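You operate a simulated robot arm through the tools that you are given. There is no shell and no other tool.

The job below is to be done with a simulated robot arm. You get a single attempt, and the scene is never put back.

JOB
Squeeze-test the white tub on the steel table and sort it.
Fine: hold the lever till HOLD clears; 30 kPa or more goes in the green tray, less in the red one; leave the slide out.

Only the result counts: the job must be done as asked and must still hold three seconds after the hand-in. Knocking over, shifting, dropping, spilling or breaking anything else fails it.

ROBOT AND FRAMES
A 7-joint arm with a two-finger parallel gripper, fixed in place. Base frame: the origin is at the foot of the arm, x ahead of it, y to its left, z up; the work surface is at about z = 0.76. Lengths are in m, angles in degrees, forces in N, time in s.
Its first joint turns from -166.0 to 166.0 degrees. Payload 3.43 kg.
Tool frame: the origin (TCP) lies between the finger pads and is the grasp point; the fingertips stand 0.03 m ahead of it; z points along the fingers, y is the line along which they close. Largest opening 0.094 m; finger width 0.028, thickness 0.01; the body of the gripper, 0.05 by 0.096 m, starts 0.055 m behind the TCP.
Orientation is that of the tool frame in the base frame, as a unit quaternion [w, x, y, z]. With the fingers straight down and closing along the base's y, the tool's x points along the base's -x, its y along +y and its z along -z.

CONTROLS
- The arm moves only by the tool servo_tool. Its argument "series" is a list of rows, each a list of 7 numbers: the turn, a rotation vector about the tool's x, y, z in units of 60 degrees (1.0 is 60 degrees), then the shift along the tool's x, y, z in units of 100 mm (1.0 is 100 mm), then the finger opening in m, from 0 to 0.094. In form: [[wx, wy, wz, dx, dy, dz, fingers], ...]. A call has 1 to 20 rows; each row is the pose to reach, as a shift and turn from the pose commanded when the call began, along the tool's axes at that moment. A call with a number of a shift or a turn outside -1 to 1 is refused whole. A row lasts 0.2 s, in which the tool goes at most 0.05 m and 8.6 degrees; a call with a longer step from one row to the next is refused whole, and so is a gripper value outside its range. Where a pose cannot be reached the arm comes as near as it can. A force on the tool above 70 N (or 10 N above the force at the start of the call, whichever is more), or a blocked arm, ends the call early, and 0.2 s more pass. The fingers move at their own pace (about 0.045 m/s each) and stop on an object; they squeeze with about 24 N. The grip force told is the motor's: it shows also when the fingers shut on nothing. Time passes only in rows, and 0.2 s behind the last, so rows that repeat a pose let the fingers close. It gives the time, the measured TCP pose, the force on the tool (base axes), the opening and the grip force at its end, in the units of the frame above (readings bear some noise), with the torque about the TCP (base axes, N m) and any sound that the robot's microphone picked up, and new pictures: "pictures" is both (left out), scene, wrist or none.
- Cameras (640 x 400 px; columns grow to the right, rows downward): "scene" is fixed at [0.3979, 0.486, 1.3376]; the picture's right is [-0.73, -0.68, 0.00], its down [-0.43, 0.46, -0.77] and it looks along [0.53, -0.56, -0.63] (base axes); focal length 214 px, centre (320, 200). "wrist" rides on the gripper at [0.076, 0.014, -0.103] in the tool frame; the picture's right is [-0.18, 0.98, 0.00], its down [-0.75, -0.14, -0.64] and it looks along [-0.63, -0.12, 0.77] (tool axes); focal length 243 px, centre (320, 200). There is no depth. A picture from a camera that has moved, and an enlarged one, comes with that camera's place and axes in the base frame and with its lens. The place of the scene camera against the robot may be out by one fixed shift of up to 0.018 m in any direction.
- slide_trunk(by): slides the trunk up (or, below 0, down) by that many m; the arm rides with it, the base frame stays. It gives what a move gives, with no picture.
- enlarge(camera, box): a new picture of the part [left, top, right, bottom] of that camera's present view, enlarged. The clock stands still meanwhile.
- sign_off(): hands the job in; it is judged then, once.

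Places have to be worked out from the pictures, the camera data and where the tool is seen. Open the gripper and draw the arm clear of the work before you hand the job in, unless the task says otherwise.

The tools are called as a command line: name --pt "numbers of a row" for each row, then --argument value for the rest, lists and objects as JSON in quotes. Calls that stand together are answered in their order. servo_tool: Moves the arm, as the interface text tells. Its arguments: {"type":"object","properties":{"series":{"type":"array","items":{"type":"array","items":{"type":"number"}}},"pictures":{"type":"string","enum":["both","scene","wrist","none"]}},"required":["series"]} The other tools are called the same way: slide_trunk (by) slides the trunk up or down; enlarge (camera, box) takes an enlarged picture of a part of a camera's view; sign_off () hands the job in.

At the start:

```text
time_s: 0.0
ee_pos: [0.635, 0.1581, 1.1957]
tool_rot: [-0.023, 0.004, 0.989, -0.145]
force: [-0.1, 0.1, -0.6]
wrist_torque: [0.01, 0.0, 0.02]
gripper_width: 0.0941
finger_force: 0.0
trunk travel left (down, up): [-0.425, 0.185]
```

scene: 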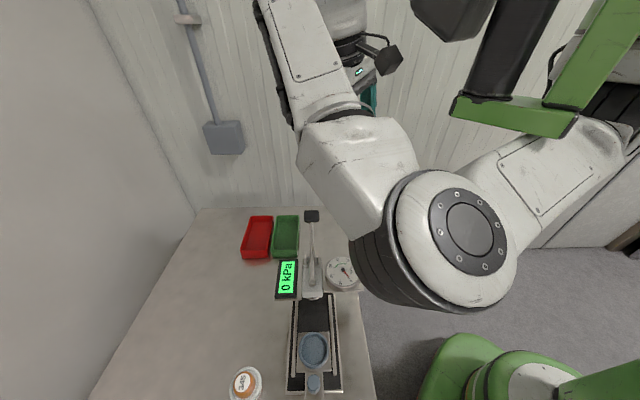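
wrist: 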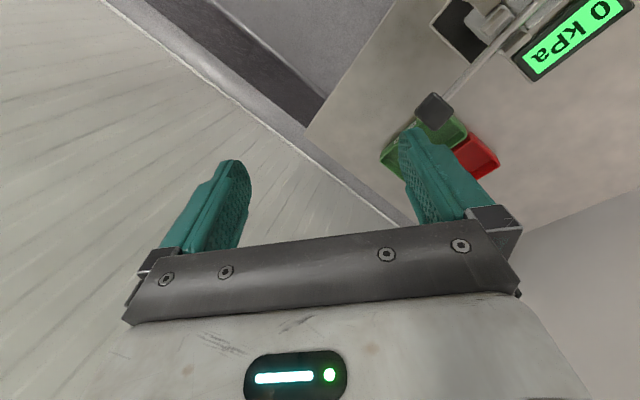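

The scene shows a press with a slide, a lever, a display, two trays and a white tub at the bottom. I'll enlarge those areas to work out what they are before moving.

enlarge --camera "scene" --box '[220, 200, 380, 300]'

enlarge --camera "scene" --box '[220, 280, 400, 400]'

enlarge --camera "wrist" --box '[360, 0, 640, 200]'

```text
4.00 times, centred on (300, 250) of scene
camera zoom: at [0.3979, 0.486, 1.3376], right [-0.73, -0.68, 0.0], down [-0.43, 0.46, -0.77], along [0.53, -0.56, -0.63], focal length 858 px, centre (400, 0)
```

zoom: 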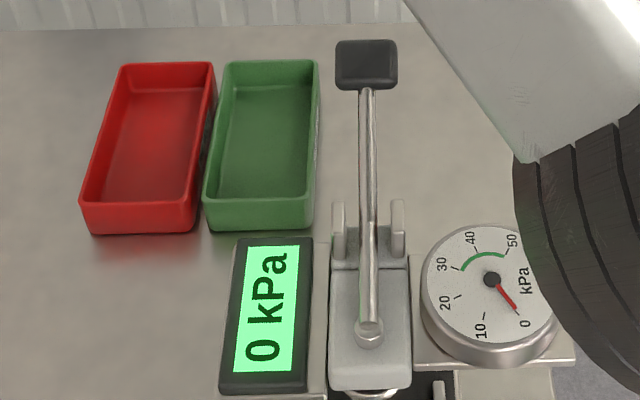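

```text
3.33 times, centred on (310, 340) of scene
camera zoom: at [0.3979, 0.486, 1.3376], right [-0.73, -0.68, 0.0], down [-0.43, 0.46, -0.77], along [0.53, -0.56, -0.63], focal length 715 px, centre (353, -267)
```

zoom: 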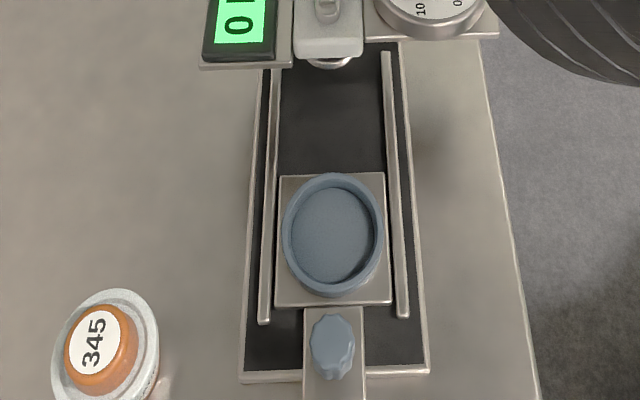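

```text
2.00 times, centred on (500, 100) of wrist
camera zoom: at [0.5653, 0.2015, 1.293], right [0.18, 0.94, -0.29], down [0.78, 0.04, 0.62], along [0.59, -0.34, -0.73], focal length 485 px, centre (-40, 400)
```

zoom: 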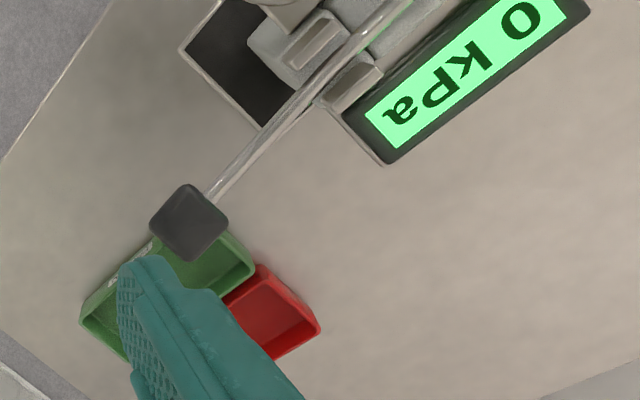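

The tub (white body, orange top) is near (0.57, 0.51), the slide's cup near (0.51, 0.385) and the slide's knob near (0.47, 0.425). By triangulation the lever's black knob is near (0.67, 0.23, 0.985). I'll straighten the tool to vertical and move left and back to get a better wrist view.

servo_tool --pt "-0.056 -0.009 0 0.18 0.19 -0.05 0.094" --pt "-0.111 -0.017 0 0.36 0.38 -0.1 0.094" --pt "-0.167 -0.026 0 0.55 0.57 -0.15 0.094" --pt "-0.222 -0.034 0 0.73 0.76 -0.2 0.094" --pt "-0.278 -0.043 0 0.91 0.957 -0.245 0.094" --pictures "both"

```text
time_s: 1.2
ee_pos: [0.5538, 0.2585, 1.1898]
tool_rot: [-0.002, 0.002, 1.0, 0.0]
force: [-0.3, -1.0, -0.7]
wrist_torque: [-0.02, 0.01, 0.01]
gripper_width: 0.0941
finger_force: 0.1
trunk travel left (down, up): [-0.425, 0.185]
camera wrist: at [0.4776, 0.2733, 1.2927], right [0.19, 0.98, 0.0], down [0.76, -0.14, 0.64], along [0.63, -0.12, -0.77], focal length 243 px, centre (320, 200)
```

scene: 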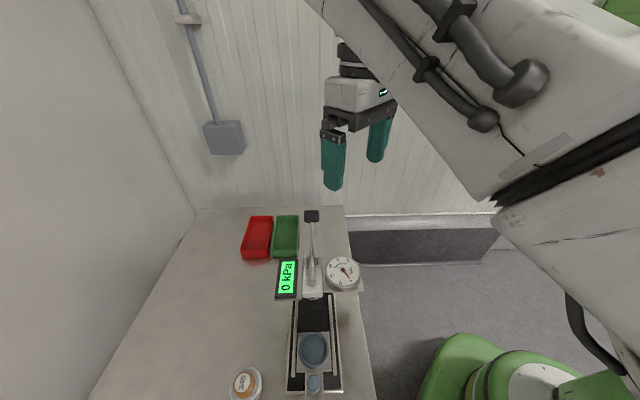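
wrist: 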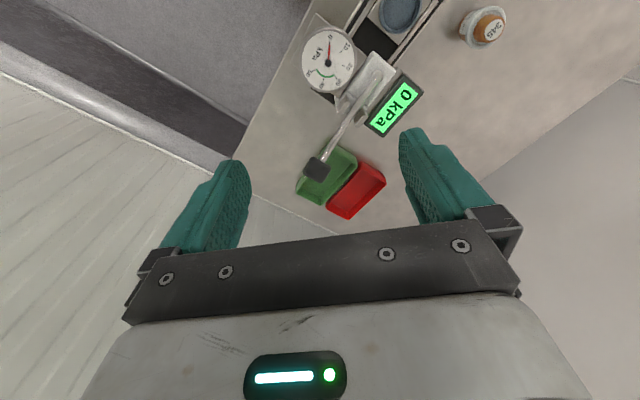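

The tool is now vertical and the wrist camera sees the whole workspace. I'll enlarge its view to locate things, since this camera's pose is trustworthy.

enlarge --camera "wrist" --box '[290, 0, 530, 150]'

enlarge --camera "wrist" --box '[280, 100, 440, 240]'

enlarge --camera "scene" --box '[260, 200, 380, 300]'

enlarge --camera "scene" --box '[220, 300, 380, 400]'

```text
2.67 times, centred on (410, 75) of wrist
camera zoom: at [0.4776, 0.2733, 1.2927], right [0.19, 0.98, 0.0], down [0.76, -0.14, 0.64], along [0.63, -0.12, -0.77], focal length 647 px, centre (80, 533)
```

zoom: 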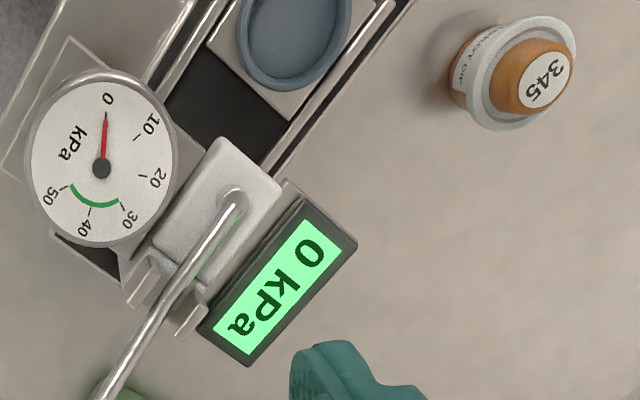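

```text
2.86 times, centred on (360, 170) of wrist
camera zoom: at [0.4776, 0.2733, 1.2927], right [0.19, 0.98, 0.0], down [0.76, -0.14, 0.64], along [0.63, -0.12, -0.77], focal length 693 px, centre (206, 286)
```

zoom: 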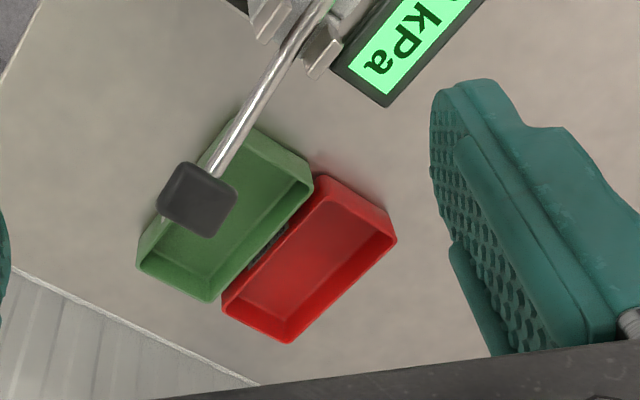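

```text
4.00 times, centred on (320, 250) of scene
camera zoom: at [0.3979, 0.486, 1.3376], right [-0.73, -0.68, 0.0], down [-0.43, 0.46, -0.77], along [0.53, -0.56, -0.63], focal length 858 px, centre (320, 0)
```

zoom: 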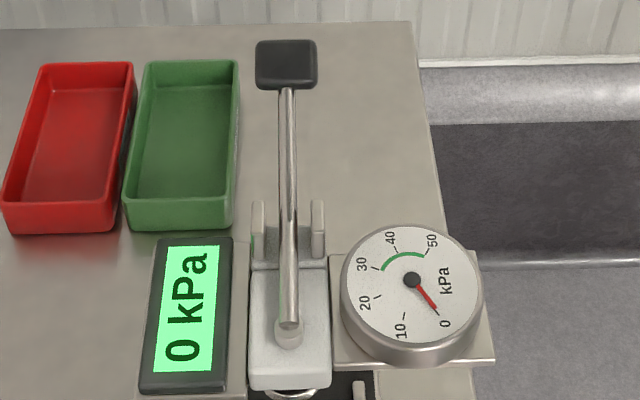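

```text
4.00 times, centred on (300, 350) of scene
camera zoom: at [0.3979, 0.486, 1.3376], right [-0.73, -0.68, 0.0], down [-0.43, 0.46, -0.77], along [0.53, -0.56, -0.63], focal length 858 px, centre (400, -400)
```

zoom: 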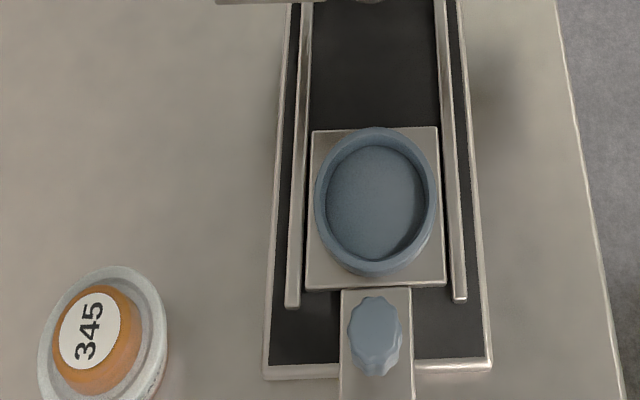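

The tub has a wide flange near its top and an orange dome, and it sits near (0.565, 0.525). I'll travel left and down to a point above it in steps, for a close look.

servo_tool --pt "0 0 0 0 0.33 0.2 0.094" --pt "0 0 0 0 0.66 0.4 0.094" --pt "0 0 0 0 1.0 0.6 0.094" --pictures "none"

servo_tool --pt "0 0 0 0 0.33 0.2 0.094" --pt "0 0 0 0 0.66 0.4 0.094" --pt "0 0 0 0 1.0 0.6 0.094" --pictures "both"

```text
time_s: 2.0
ee_pos: [0.5453, 0.3576, 1.1359]
tool_rot: [-0.001, 0.004, 1.0, 0.0]
force: [0.2, 1.0, 0.1]
wrist_torque: [0.0, 0.0, -0.02]
gripper_width: 0.0943
finger_force: 0.1
trunk travel left (down, up): [-0.425, 0.185]
```

```text
time_s: 2.8
ee_pos: [0.5473, 0.4585, 1.0738]
tool_rot: [-0.001, 0.003, 1.0, 0.0]
force: [0.6, 0.7, -0.4]
wrist_torque: [0.01, 0.02, 0.02]
gripper_width: 0.094
finger_force: 0.0
trunk travel left (down, up): [-0.425, 0.185]
camera wrist: at [0.4716, 0.4717, 1.1769], right [0.19, 0.98, 0.0], down [0.75, -0.15, 0.64], along [0.63, -0.12, -0.77], focal length 243 px, centre (320, 200)
```

scene: 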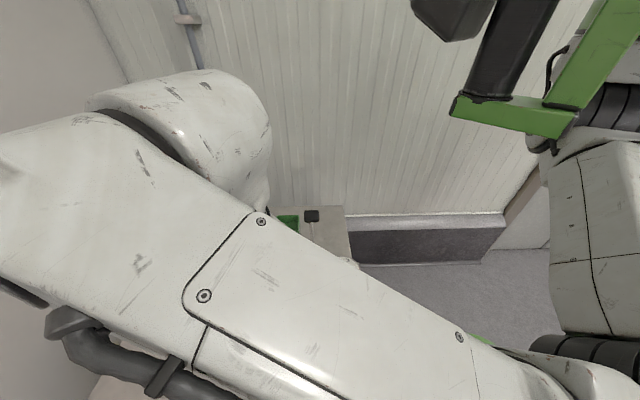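
wrist: 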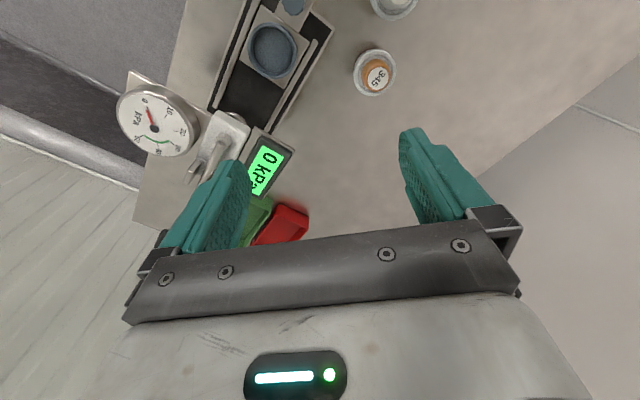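

A second whitish object shows at the top edge of the wrist view, near (395, 5). I'll enlarge both.

enlarge --camera "wrist" --box '[320, 0, 440, 110]'

enlarge --camera "wrist" --box '[190, 0, 340, 120]'

```text
3.64 times, centred on (380, 55) of wrist
camera zoom: at [0.4716, 0.4717, 1.1769], right [0.19, 0.98, 0.0], down [0.75, -0.15, 0.64], along [0.63, -0.12, -0.77], focal length 882 px, centre (102, 727)
```

zoom: 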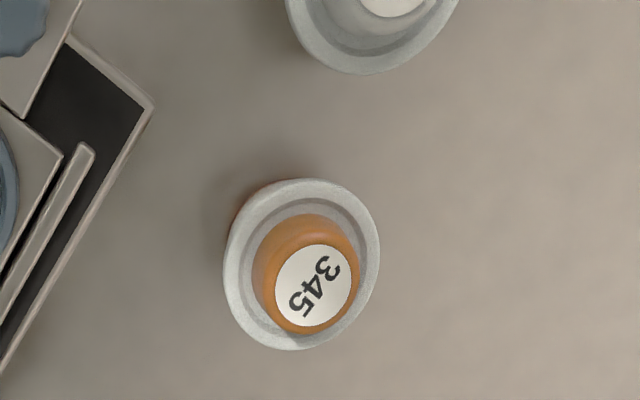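

```text
3.33 times, centred on (265, 60) of wrist
camera zoom: at [0.4716, 0.4717, 1.1769], right [0.19, 0.98, 0.0], down [0.75, -0.15, 0.64], along [0.63, -0.12, -0.77], focal length 809 px, centre (503, 667)
```

zoom: 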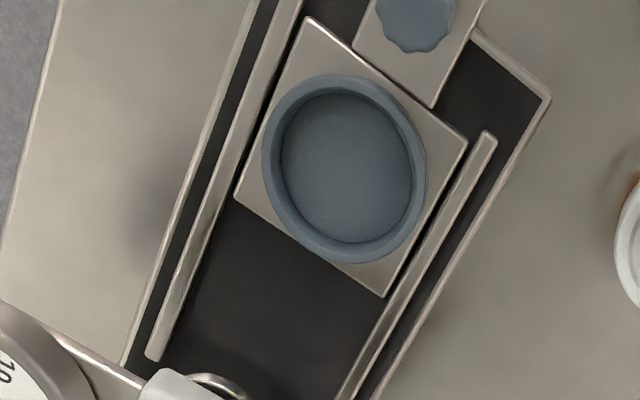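

The 345 tub has an orange body. The second object, near (0.49, 0.57), may be the actual white tub, so I'll back the tool off along -x to see it.

servo_tool --pt "0 0 0 0.4 0.1 0 0.094" --pt "0 0 0 0.8 0.2 0 0.094" --pt "0 0 0 1.0 0.3 0 0.094" --pictures "none"

servo_tool --pt "0 0 0 0.4 0.1 0 0.094" --pt "0 0 0 0.8 0.2 0 0.094" --pt "0 0 0 1.0 0.3 0 0.094" --pictures "wrist"

```text
time_s: 3.6
ee_pos: [0.4483, 0.4874, 1.0763]
tool_rot: [0.0, 0.003, 1.0, 0.001]
force: [0.2, -0.3, 0.0]
wrist_torque: [0.0, -0.02, 0.01]
gripper_width: 0.0939
finger_force: 0.0
trunk travel left (down, up): [-0.425, 0.185]
```

```text
time_s: 4.4
ee_pos: [0.3469, 0.5182, 1.0763]
tool_rot: [-0.001, 0.004, 1.0, 0.0]
force: [-0.4, -0.1, -0.6]
wrist_torque: [-0.02, 0.02, 0.0]
gripper_width: 0.0939
finger_force: 0.1
trunk travel left (down, up): [-0.425, 0.185]
camera wrist: at [0.2718, 0.5335, 1.179], right [0.19, 0.98, 0.0], down [0.75, -0.15, 0.64], along [0.63, -0.12, -0.77], focal length 243 px, centre (320, 200)
```

wrist: 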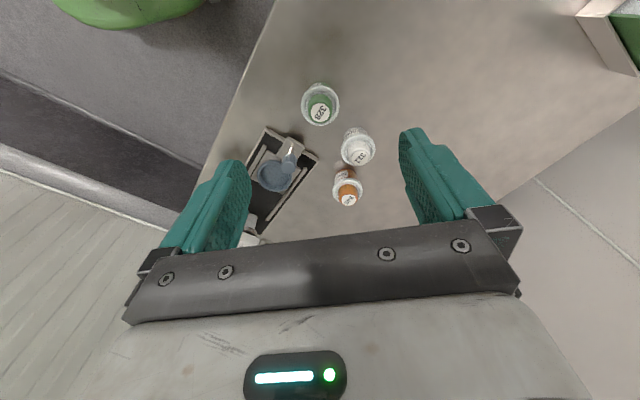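

There are three tubs: green, white and orange. I need the white one in the middle, so I'll enlarge those, plus the objects at the right corner.

enlarge --camera "wrist" --box '[230, 70, 400, 210]'

enlarge --camera "wrist" --box '[540, 0, 640, 90]'

```text
2.86 times, centred on (315, 140) of wrist
camera zoom: at [0.2718, 0.5335, 1.179], right [0.19, 0.98, 0.0], down [0.75, -0.15, 0.64], along [0.63, -0.12, -0.77], focal length 693 px, centre (334, 371)
```

zoom: 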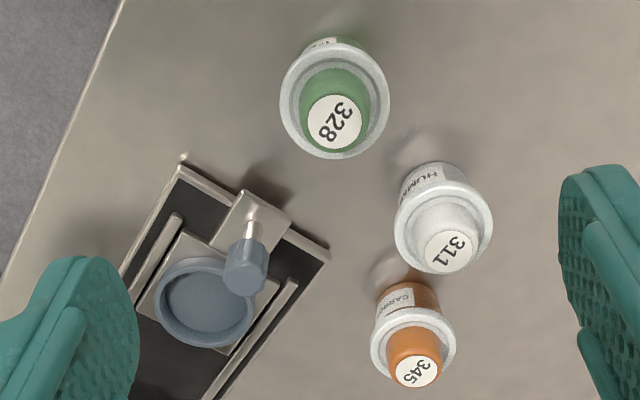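

```text
4.44 times, centred on (590, 45) of wrist
camera zoom: at [0.2718, 0.5335, 1.179], right [0.19, 0.98, 0.0], down [0.75, -0.15, 0.64], along [0.63, -0.12, -0.77], focal length 1078 px, centre (-880, 889)
```

zoom: 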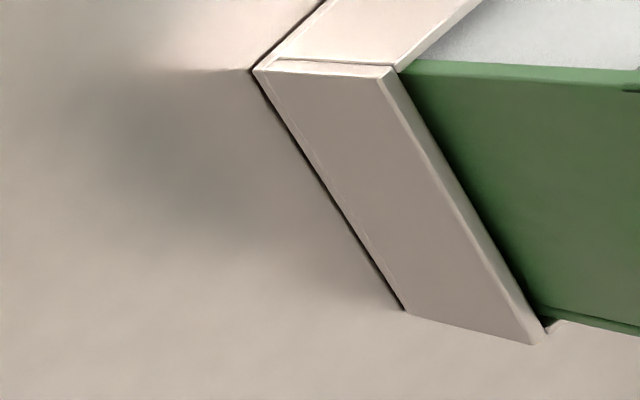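

The white tub is "311", near (0.487, 0.567), standing between the green tub (about 0.395, 0.512) and the orange one (about 0.565, 0.53). Before handling it I'll yaw the tool about 60° to identify the object at the far left.

servo_tool --pt "0 0 -0.14 0 0 0 0.094" --pt "0 0 -0.28 0 0 0 0.094" --pt "0 0 -0.42 0 0 0 0.094" --pt "0 0 -0.56 0 0 0 0.094" --pt "0 0 -0.7 0 0 0 0.094" --pt "0 0 -0.8 0 0 0 0.094" --pictures "both"

```text
time_s: 5.8
ee_pos: [0.3475, 0.5183, 1.0768]
tool_rot: [-0.001, -0.405, 0.914, 0.0]
force: [0.0, 0.1, -0.9]
wrist_torque: [-0.01, 0.02, -0.01]
gripper_width: 0.094
finger_force: 0.1
trunk travel left (down, up): [-0.425, 0.185]
camera wrist: at [0.2861, 0.4717, 1.1784], right [-0.6, 0.8, 0.0], down [0.61, 0.46, 0.64], along [0.51, 0.39, -0.77], focal length 243 px, centre (320, 200)
```

scene: 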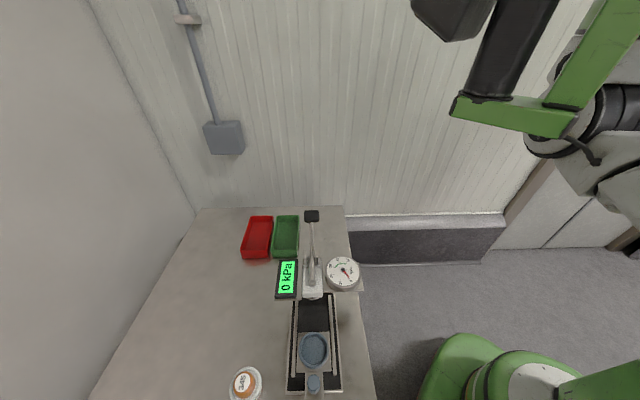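
wrist: 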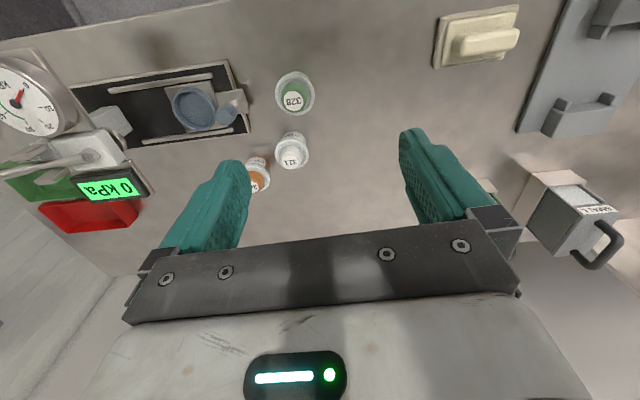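

The other items at the far left (a jug, a switch plate, a grey stand) have nothing to do with this job. In this yaw the slide lies horizontally in the image, so I'll enlarge the slide, tubs and press.

enlarge --camera "wrist" --box '[150, 50, 330, 200]'

enlarge --camera "wrist" --box '[0, 40, 180, 240]'

enlarge --camera "scene" --box '[270, 280, 360, 400]'

```text
2.67 times, centred on (240, 125) of wrist
camera zoom: at [0.2861, 0.4717, 1.1784], right [-0.6, 0.8, 0.0], down [0.61, 0.46, 0.64], along [0.51, 0.39, -0.77], focal length 647 px, centre (533, 400)
```

zoom: 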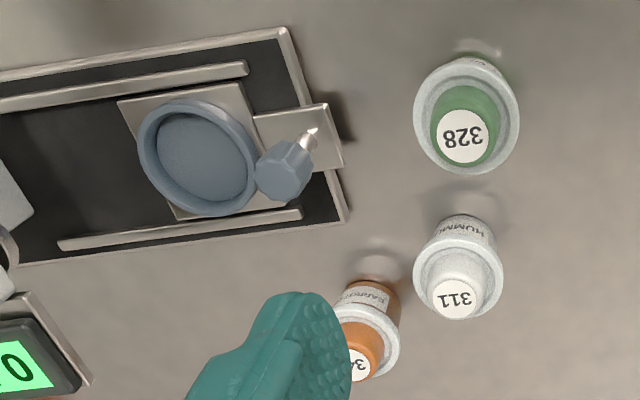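

```text
2.00 times, centred on (90, 140) of wrist
camera zoom: at [0.2861, 0.4717, 1.1784], right [-0.6, 0.8, 0.0], down [0.61, 0.46, 0.64], along [0.51, 0.39, -0.77], focal length 485 px, centre (780, 320)
```

zoom: 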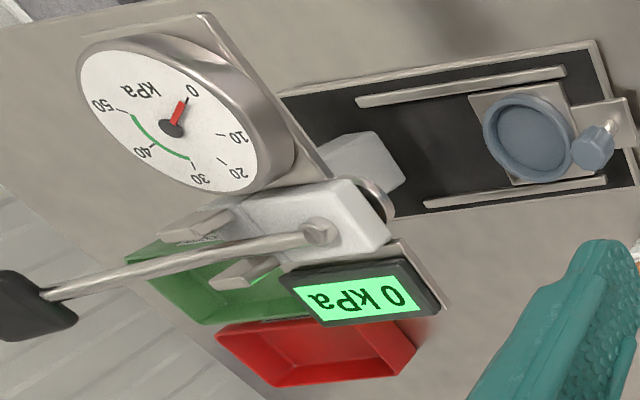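

```text
3.33 times, centred on (315, 340) of scene
camera zoom: at [0.3979, 0.486, 1.3376], right [-0.73, -0.68, 0.0], down [-0.43, 0.46, -0.77], along [0.53, -0.56, -0.63], focal length 715 px, centre (337, -267)
```

zoom: 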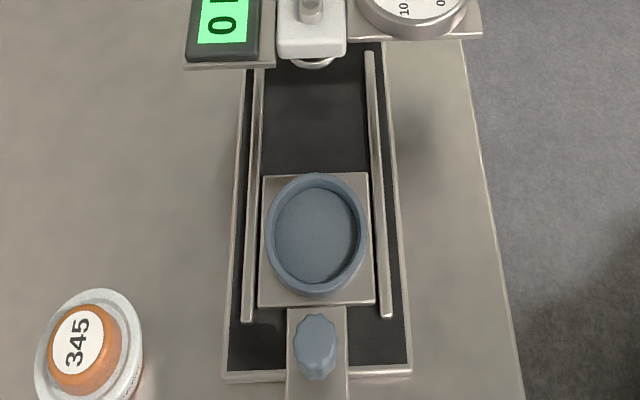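

The slide runs along about (0.70, -0.71), the cup is near (0.517, 0.397), the slide's knob post is near (0.469, 0.444) and the lever's boss is near (0.589, 0.329, 0.90). I'll return to zero yaw, which suits a grip along y between the neighbouring tubs, and come down over the white tub for a close view.

servo_tool --pt "0 0 0.13 -0.14 -0.03 0.1 0.094" --pt "0 0 0.27 -0.28 -0.06 0.2 0.094" --pt "0 0 0.4 -0.42 -0.09 0.3 0.094" --pt "0 0 0.54 -0.56 -0.12 0.4 0.094" --pt "0 0 0.67 -0.7 -0.15 0.5 0.094" --pt "0 0 0.8 -0.84 -0.18 0.6 0.094" --pictures "none"

servo_tool --pt "0 0 0 -0.3 0 0.2 0.094" --pt "0 0 0 -0.55 0 0.4 0.094" --pt "0 0 0 -0.55 0 0.4 0.094" --pictures "wrist"

enlarge --camera "wrist" --box '[220, 20, 420, 180]'

```text
time_s: 7.2
ee_pos: [0.4173, 0.5693, 1.0168]
tool_rot: [-0.001, 0.004, 1.0, -0.001]
force: [-0.1, 0.1, -0.2]
wrist_torque: [0.03, -0.04, 0.01]
gripper_width: 0.0937
finger_force: 0.0
trunk travel left (down, up): [-0.425, 0.185]
```

```text
time_s: 8.0
ee_pos: [0.473, 0.5682, 0.9745]
tool_rot: [-0.001, 0.003, 1.0, 0.0]
force: [0.8, 0.2, -0.3]
wrist_torque: [-0.01, 0.02, 0.01]
gripper_width: 0.094
finger_force: 0.1
trunk travel left (down, up): [-0.425, 0.185]
camera wrist: at [0.3969, 0.5831, 1.0783], right [0.19, 0.98, 0.0], down [0.75, -0.15, 0.64], along [0.63, -0.12, -0.77], focal length 243 px, centre (320, 200)
```

wrist: 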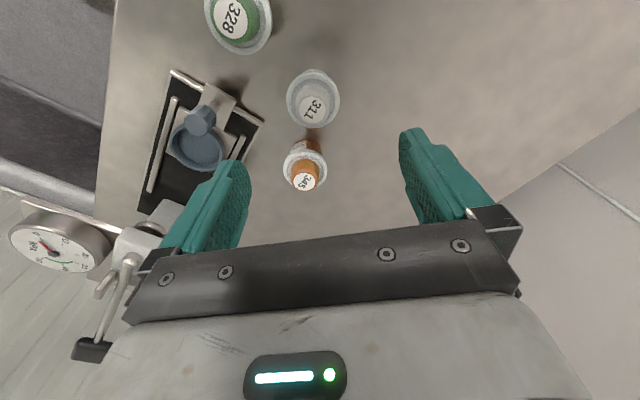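

```text
2.50 times, centred on (320, 100) of wrist
camera zoom: at [0.3969, 0.5831, 1.0783], right [0.19, 0.98, 0.0], down [0.75, -0.15, 0.64], along [0.63, -0.12, -0.77], focal length 606 px, centre (320, 450)
```

zoom: 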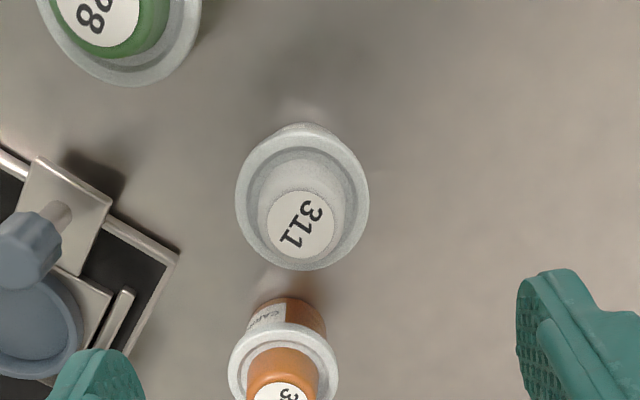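

Three views agree that the white tub is at (0.479, 0.560), with its flange near z 0.805, its top near 0.838 and a flange diameter of about 0.059. I'll centre over it and descend partway.

servo_tool --pt "0 0 0 -0.06 -0.08 0.2 0.094" --pt "0 0 0 -0.06 -0.08 0.5 0.094" --pt "0 0 0 -0.06 -0.08 0.8 0.094" --pt "0 0 0 -0.06 -0.08 0.8 0.094" --pictures "wrist"

enlarge --camera "wrist" --box '[200, 50, 440, 220]'

```text
time_s: 9.0
ee_pos: [0.4763, 0.5595, 0.8965]
tool_rot: [-0.001, 0.003, 1.0, 0.0]
force: [-0.2, -0.5, 0.2]
wrist_torque: [-0.01, 0.0, 0.0]
gripper_width: 0.0939
finger_force: 0.0
trunk travel left (down, up): [-0.425, 0.185]
camera wrist: at [0.4021, 0.5749, 0.9982], right [0.19, 0.98, 0.0], down [0.75, -0.15, 0.64], along [0.63, -0.12, -0.77], focal length 243 px, centre (320, 200)
```

wrist: 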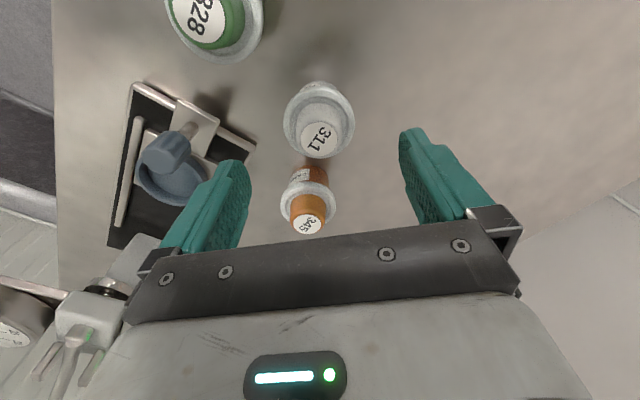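

```text
2.35 times, centred on (320, 135) of wrist
camera zoom: at [0.4021, 0.5749, 0.9982], right [0.19, 0.98, 0.0], down [0.75, -0.15, 0.64], along [0.63, -0.12, -0.77], focal length 571 px, centre (320, 353)
```

zoom: 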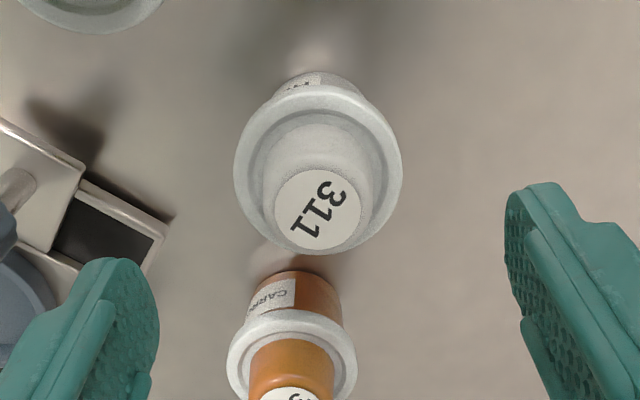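

The label ray confirms (0.478, 0.560) with the flange near z 0.808. I'll descend to TCP z of about 0.822 and close the fingers on the flange.

servo_tool --pt "0 0 0 -0.015 0 0.25 0.094" --pt "0 0 0 -0.015 0 0.5 0.094" --pt "0 0 0 -0.015 0 0.745 0.094" --pt "0 0 0 -0.015 0 0.745 0.094" --pictures "wrist"

```text
time_s: 10.0
ee_pos: [0.4799, 0.559, 0.8219]
tool_rot: [-0.001, 0.003, 1.0, 0.0]
force: [0.1, -0.1, -0.1]
wrist_torque: [0.02, 0.02, -0.01]
gripper_width: 0.0939
finger_force: 0.0
trunk travel left (down, up): [-0.425, 0.185]
camera wrist: at [0.4035, 0.5754, 0.9236], right [0.19, 0.98, 0.0], down [0.75, -0.15, 0.64], along [0.63, -0.12, -0.77], focal length 243 px, centre (320, 200)
```

wrist: 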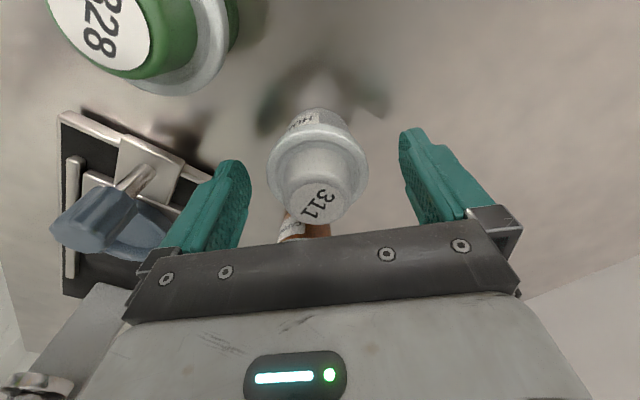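

The tub is centred between the fingers, so I'll close on it.

servo_tool --pt "0 0 0 0 0 0 0.05" --pt "0 0 0 0 0 0 0.03" --pt "0 0 0 0 0 0 0.03" --pt "0 0 0 0 0 0 0.03" --pt "0 0 0 0 0 0 0.03" --pictures "wrist"

```text
time_s: 11.2
ee_pos: [0.4792, 0.5608, 0.8214]
tool_rot: [0.0, 0.002, 1.0, 0.0]
force: [-0.3, 0.7, 0.3]
wrist_torque: [0.01, -0.03, -0.03]
gripper_width: 0.0591
finger_force: 23.9
trunk travel left (down, up): [-0.425, 0.185]
camera wrist: at [0.4035, 0.5754, 0.9239], right [0.19, 0.98, 0.0], down [0.75, -0.14, 0.64], along [0.63, -0.12, -0.77], focal length 243 px, centre (320, 200)
```

wrist: 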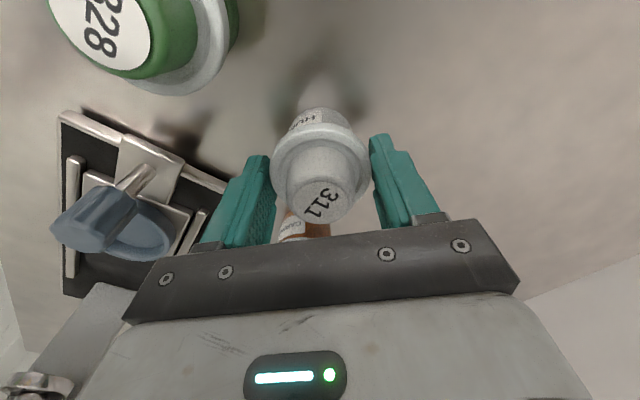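

The flange is gripped at 0.059 m, matching its diameter. Next I'll lift it straight up.

servo_tool --pt "0 0 0 0 0 -0.15 0.03" --pt "0 0 0 0 0 -0.4 0.03" --pt "0 0 0 0 0 -0.7 0.03" --pt "0 0 0 0 0 -1.0 0.03" --pictures "wrist"

```text
time_s: 12.2
ee_pos: [0.479, 0.5606, 0.9217]
tool_rot: [-0.002, 0.004, 1.0, 0.0]
force: [-0.4, 0.0, -1.9]
wrist_torque: [-0.01, 0.0, 0.02]
gripper_width: 0.059
finger_force: 23.7
trunk travel left (down, up): [-0.425, 0.185]
camera wrist: at [0.4044, 0.5745, 1.0241], right [0.19, 0.98, 0.0], down [0.75, -0.15, 0.64], along [0.63, -0.12, -0.77], focal length 243 px, centre (320, 200)
```

wrist: 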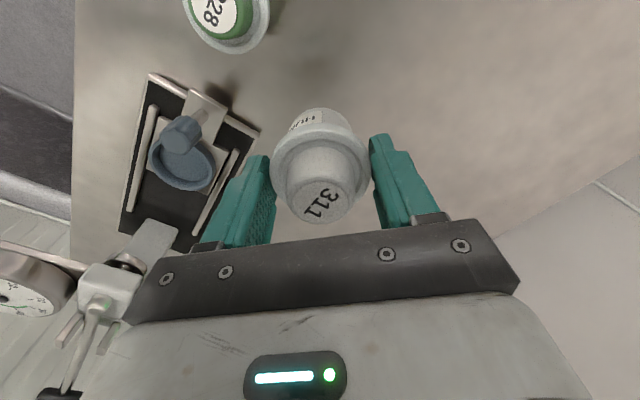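

The tub is up cleanly. I'll move it toward the cup and measure the cup again from up close.

servo_tool --pt "0 0 0 -0.05 -0.2 0 0.03" --pt "0 0 0 -0.1 -0.5 0 0.03" --pt "0 0 0 -0.15 -0.8 0 0.03" --pt "0 0 0 -0.15 -1.0 0 0.03" --pt "0 0 0 -0.15 -1.0 0 0.03" --pictures "wrist"

enlarge --camera "wrist" --box '[170, 0, 410, 180]'

```text
time_s: 13.4
ee_pos: [0.494, 0.4605, 0.9208]
tool_rot: [-0.001, 0.002, 1.0, -0.001]
force: [0.1, -0.3, -1.1]
wrist_torque: [0.0, 0.02, 0.0]
gripper_width: 0.059
finger_force: 23.5
trunk travel left (down, up): [-0.425, 0.185]
camera wrist: at [0.4183, 0.4746, 1.0233], right [0.19, 0.98, 0.0], down [0.75, -0.14, 0.64], along [0.63, -0.12, -0.77], focal length 243 px, centre (320, 200)
```

wrist: 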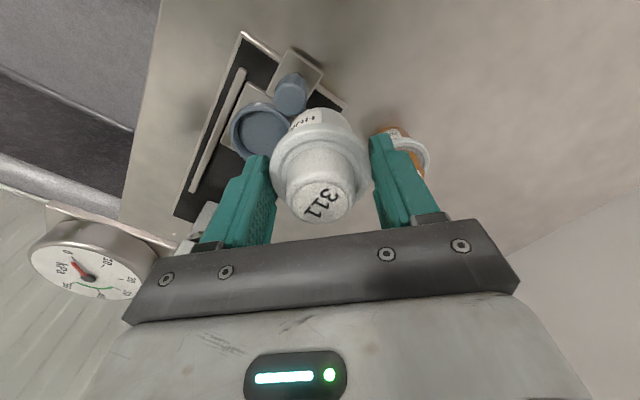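

```text
2.22 times, centred on (290, 90) of wrist
camera zoom: at [0.4183, 0.4746, 1.0233], right [0.19, 0.98, 0.0], down [0.75, -0.14, 0.64], along [0.63, -0.12, -0.77], focal length 539 px, centre (387, 444)
```

zoom: 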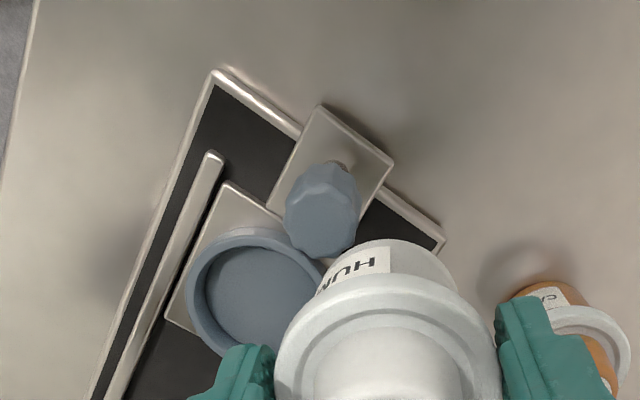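

Cup estimates scatter by a few mm. I'll rise and shift so the camera looks almost straight down into the cup, where a wrong height matters little.

servo_tool --pt "0 0 0 -0.15 -0.05 -0.25 0.03" --pt "0 0 0 -0.35 -0.1 -0.5 0.03" --pt "0 0 0 -0.55 -0.2 -0.75 0.03" --pt "0 0 0 -0.7 -0.25 -0.8 0.03" --pt "0 0 0 -0.7 -0.25 -0.8 0.03" --pictures "wrist"

enlarge --camera "wrist" --box '[220, 0, 380, 100]'

```text
time_s: 14.6
ee_pos: [0.5651, 0.4344, 0.9999]
tool_rot: [-0.001, 0.003, 1.0, -0.001]
force: [0.3, 0.2, -1.8]
wrist_torque: [0.03, 0.0, 0.02]
gripper_width: 0.0595
finger_force: 24.1
trunk travel left (down, up): [-0.425, 0.185]
camera wrist: at [0.489, 0.449, 1.1029], right [0.19, 0.98, 0.0], down [0.75, -0.14, 0.64], along [0.63, -0.12, -0.77], focal length 243 px, centre (320, 200)
```

wrist: 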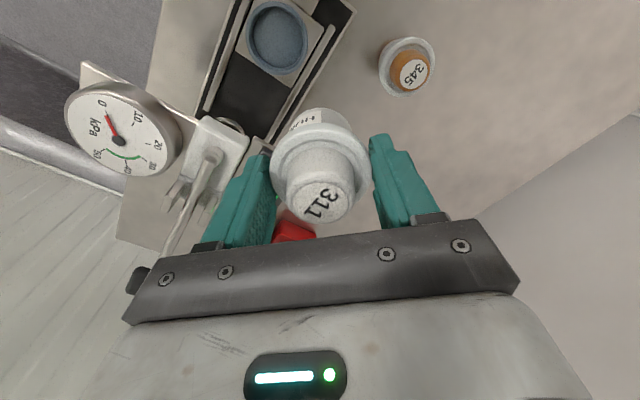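

```text
4.00 times, centred on (300, 50) of wrist
camera zoom: at [0.489, 0.449, 1.1029], right [0.19, 0.98, 0.0], down [0.75, -0.14, 0.64], along [0.63, -0.12, -0.77], focal length 970 px, centre (400, 800)
```

zoom: 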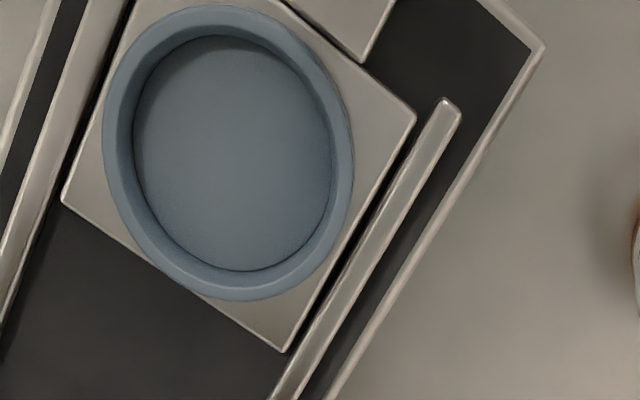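

The near-vertical view puts the cup centre at about (0.514, 0.3965), with a 0.055 inner diameter against a tub body of about 0.044. I'll move above it and descend partway.

servo_tool --pt "0 0 0 0.2 -0.15 0 0.03" --pt "0 0 0 0.4 -0.3 0 0.03" --pt "0 0 0 0.5 -0.38 0.1 0.03" --pt "0 0 0 0.5 -0.38 0.4 0.03" --pt "0 0 0 0.5 -0.38 0.7 0.03" --pt "0 0 0 0.5 -0.38 1.0 0.03" --pt "0 0 0 0.5 -0.38 1.0 0.03" --pictures "both"

enlarge --camera "scene" --box '[250, 280, 370, 400]'

enlarge --camera "wrist" --box '[220, 20, 420, 180]'

```text
time_s: 16.2
ee_pos: [0.514, 0.3962, 0.9015]
tool_rot: [-0.001, 0.002, 1.0, 0.0]
force: [0.7, -0.7, -0.2]
wrist_torque: [-0.03, -0.02, 0.01]
gripper_width: 0.0592
finger_force: 24.2
trunk travel left (down, up): [-0.425, 0.185]
camera wrist: at [0.4374, 0.4113, 1.004], right [0.19, 0.98, 0.0], down [0.75, -0.15, 0.64], along [0.63, -0.12, -0.77], focal length 243 px, centre (320, 200)
```

scene: 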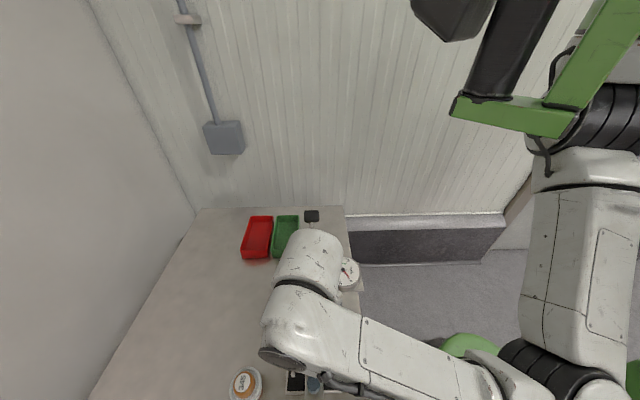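
wrist: 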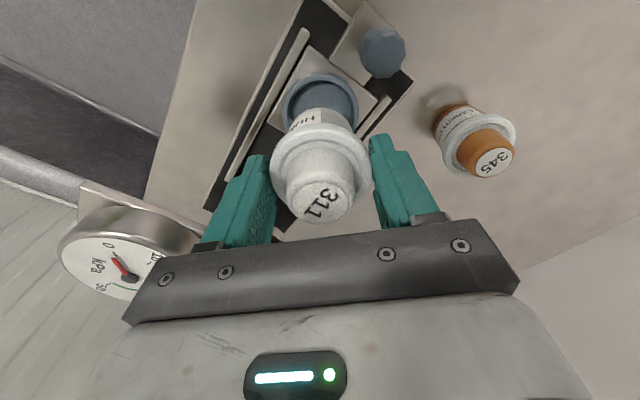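

```text
3.33 times, centred on (310, 340) of scene
camera zoom: at [0.3979, 0.486, 1.3376], right [-0.73, -0.68, 0.0], down [-0.43, 0.46, -0.77], along [0.53, -0.56, -0.63], focal length 715 px, centre (353, -267)
```

zoom: 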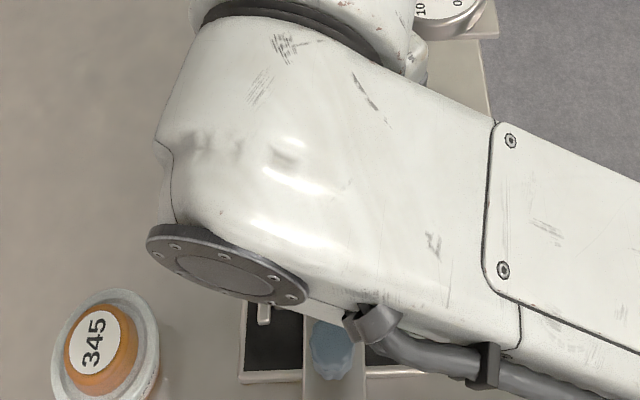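

```text
2.50 times, centred on (320, 100) of wrist
camera zoom: at [0.4374, 0.4113, 1.004], right [0.19, 0.98, 0.0], down [0.75, -0.15, 0.64], along [0.63, -0.12, -0.77], focal length 606 px, centre (320, 450)
```

zoom: 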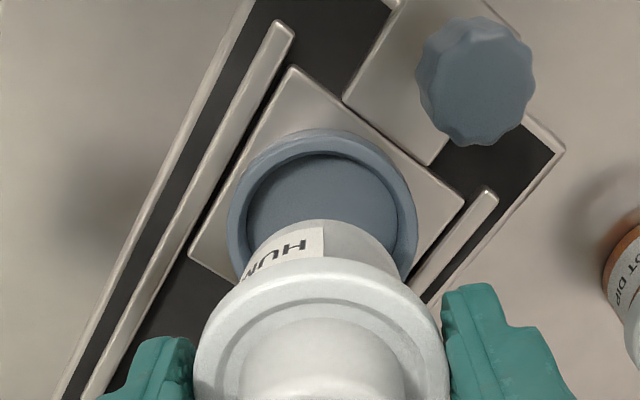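

The tub is centred over the cup; the near rim edge gives (0.5155, 0.397). I'll descend with small final steps until the force shows it is seated.

servo_tool --pt "0 0 0 -0.01 0.005 0.2 0.03" --pt "0 0 0 -0.01 0.005 0.4 0.03" --pt "0 0 0 -0.01 0.005 0.45 0.03" --pt "0 0 0 -0.01 0.005 0.48 0.03" --pictures "wrist"

enlarge --camera "wrist" --box '[220, 20, 420, 180]'

```text
time_s: 17.2
ee_pos: [0.5151, 0.3974, 0.8534]
tool_rot: [-0.001, 0.003, 1.0, 0.0]
force: [0.1, 0.1, -0.7]
wrist_torque: [-0.02, -0.01, -0.01]
gripper_width: 0.0592
finger_force: 23.8
trunk travel left (down, up): [-0.425, 0.185]
camera wrist: at [0.4389, 0.4121, 0.9555], right [0.19, 0.98, 0.0], down [0.75, -0.14, 0.64], along [0.63, -0.12, -0.77], focal length 243 px, centre (320, 200)
```

wrist: 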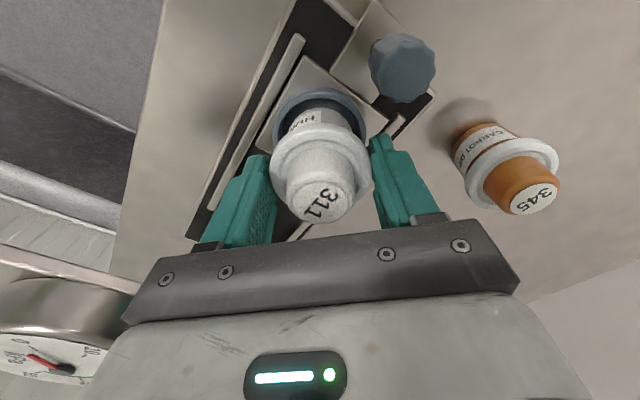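

```text
2.50 times, centred on (320, 100) of wrist
camera zoom: at [0.4389, 0.4121, 0.9555], right [0.19, 0.98, 0.0], down [0.75, -0.14, 0.64], along [0.63, -0.12, -0.77], focal length 606 px, centre (320, 450)
```

zoom: 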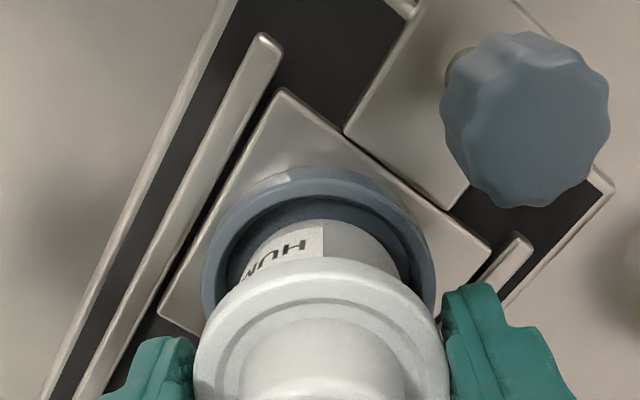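

Body is inside the cup opening. I'll continue down in small steps while watching the force.

servo_tool --pt "0 0 0 0 0 0.03 0.03" --pt "0 0 0 0 0 0.06 0.03" --pt "0 0 0 0 0 0.06 0.03" --pictures "none"

servo_tool --pt "0 0 0 0 0 0.02 0.03" --pt "0 0 0 0 0 0.04 0.03" --pt "0 0 0 0 0 0.04 0.03" --pictures "wrist"

```text
time_s: 18.0
ee_pos: [0.5154, 0.3985, 0.8465]
tool_rot: [-0.001, 0.003, 1.0, -0.001]
force: [0.9, -0.1, -0.2]
wrist_torque: [0.01, 0.0, 0.01]
gripper_width: 0.0593
finger_force: 23.6
trunk travel left (down, up): [-0.425, 0.185]
```

```text
time_s: 18.8
ee_pos: [0.5141, 0.3978, 0.8451]
tool_rot: [-0.001, 0.003, 1.0, 0.001]
force: [2.3, -0.5, 28.1]
wrist_torque: [0.03, -0.11, -0.11]
gripper_width: 0.0594
finger_force: 24.1
trunk travel left (down, up): [-0.425, 0.185]
camera wrist: at [0.4385, 0.4118, 0.9472], right [0.19, 0.98, 0.0], down [0.75, -0.15, 0.64], along [0.63, -0.12, -0.77], focal length 243 px, centre (320, 200)
```

wrist: 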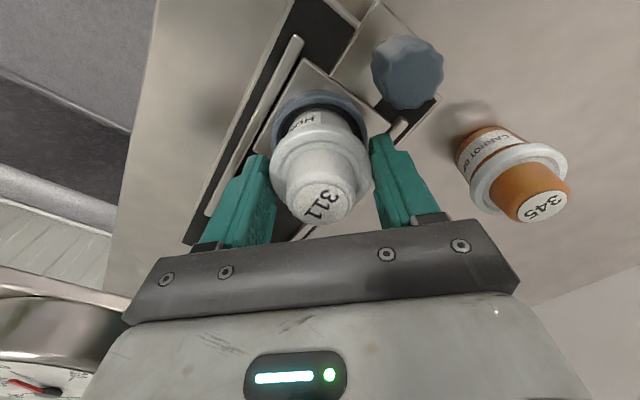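

Contact at TCP z 0.845 with 28 N. I need to tell whether it's sitting on the cup floor or caught on the rim, so I'll look closer.

enlarge --camera "wrist" --box '[250, 70, 390, 170]'

```text
4.00 times, centred on (320, 120) of wrist
camera zoom: at [0.4385, 0.4118, 0.9472], right [0.19, 0.98, 0.0], down [0.75, -0.15, 0.64], along [0.63, -0.12, -0.77], focal length 970 px, centre (320, 520)
```

zoom: 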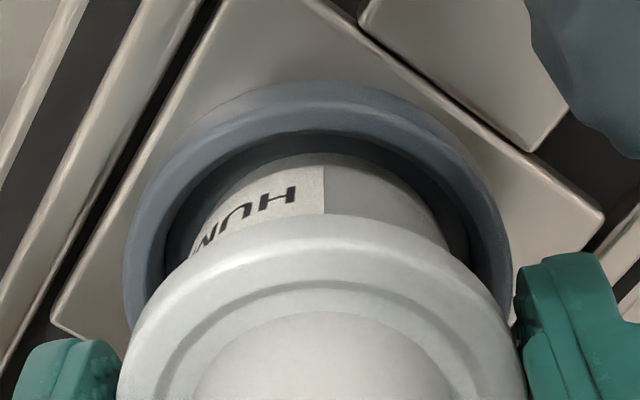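

The body sits inside the cup with an even gap all round, so it's on the floor with a little preload. I'll ease up 1.5 mm, open, then check that the tub stays put.

servo_tool --pt "0 0 0 0 0 -0.02 0.03" --pt "0 0 0 0 0 -0.02 0.03" --pt "0 0 0 0 0 -0.02 0.065" --pt "0 0 0 0 0 -0.02 0.075" --pt "0 0 0 0 0 -0.02 0.085" --pt "0 0 0 0 0 -0.02 0.085" --pictures "wrist"

enlarge --camera "wrist" --box '[220, 60, 420, 230]'

```text
time_s: 20.2
ee_pos: [0.5151, 0.3965, 0.8448]
tool_rot: [-0.001, 0.003, 1.0, 0.0]
force: [0.5, -0.3, -0.2]
wrist_torque: [0.01, -0.01, -0.02]
gripper_width: 0.0849
finger_force: 0.0
trunk travel left (down, up): [-0.425, 0.185]
camera wrist: at [0.4391, 0.4117, 0.9477], right [0.19, 0.98, 0.0], down [0.75, -0.14, 0.64], along [0.63, -0.12, -0.77], focal length 243 px, centre (320, 200)
```

wrist: 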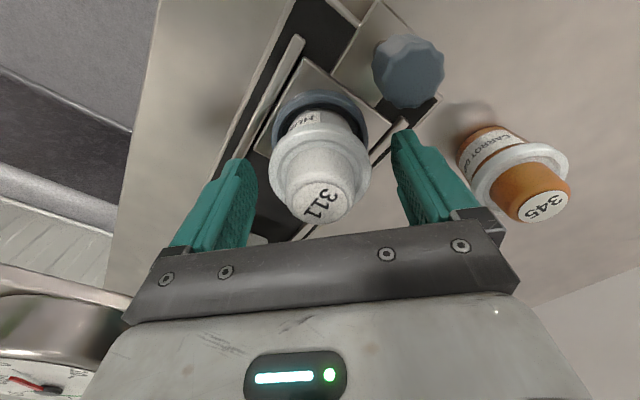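

```text
2.35 times, centred on (320, 145) of wrist
camera zoom: at [0.4391, 0.4117, 0.9477], right [0.19, 0.98, 0.0], down [0.75, -0.14, 0.64], along [0.63, -0.12, -0.77], focal length 571 px, centre (320, 329)
```

zoom: 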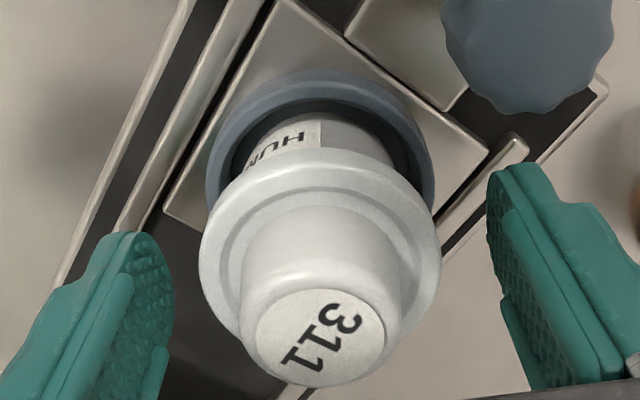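

The tub stands upright in the cup and is released. I'll lift clear, then yaw +45° so the tool's x axis lies along the slide with the camera facing the press.

servo_tool --pt "0 0 0 0 0 -0.2 0.085" --pt "0 0 0 0 0 -0.45 0.085" --pt "0 0 0 0 0 -0.7 0.094" --pt "0 0 0 0 0 -1.0 0.094" --pictures "none"

servo_tool --pt "0 0 0.13 0.1 0.1 0 0.094" --pt "0 0 0.26 0.25 0.25 0 0.094" --pt "0 0 0.39 0.4 0.4 0 0.094" --pt "0 0 0.52 0.5 0.5 0 0.094" --pt "0 0 0.65 0.5 0.5 0 0.094" --pt "0 0 0.75 0.5 0.5 0 0.094" --pt "0 0 0.75 0.5 0.5 0 0.094" --pictures "both"

```text
time_s: 21.2
ee_pos: [0.5148, 0.3974, 0.9451]
tool_rot: [-0.002, 0.003, 1.0, -0.001]
force: [0.2, 1.3, 0.7]
wrist_torque: [0.02, -0.02, 0.0]
gripper_width: 0.0941
finger_force: 0.0
trunk travel left (down, up): [-0.425, 0.185]
```

```text
time_s: 22.8
ee_pos: [0.4645, 0.4485, 0.9461]
tool_rot: [-0.001, 0.386, 0.923, -0.001]
force: [0.5, 0.1, 0.2]
wrist_torque: [0.03, 0.01, -0.01]
gripper_width: 0.094
finger_force: 0.1
trunk travel left (down, up): [-0.425, 0.185]
camera wrist: at [0.4223, 0.5121, 1.0479], right [0.83, 0.56, 0.0], down [0.43, -0.64, 0.64], along [0.36, -0.53, -0.77], focal length 243 px, centre (320, 200)
```

scene: 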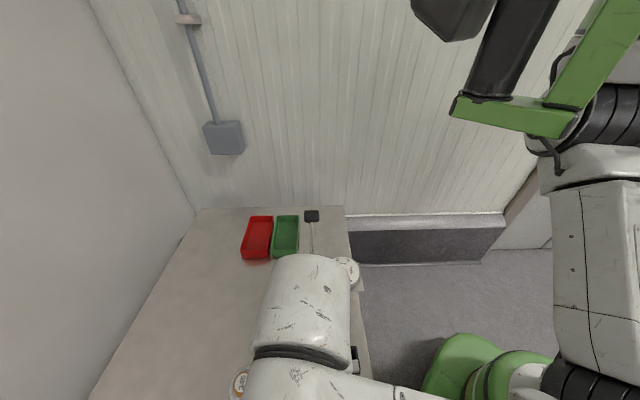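
wrist: 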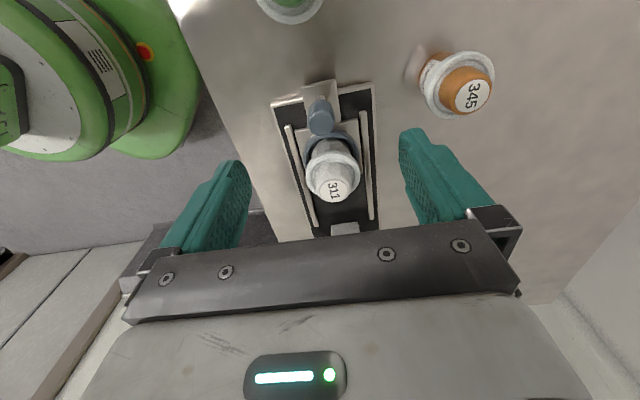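

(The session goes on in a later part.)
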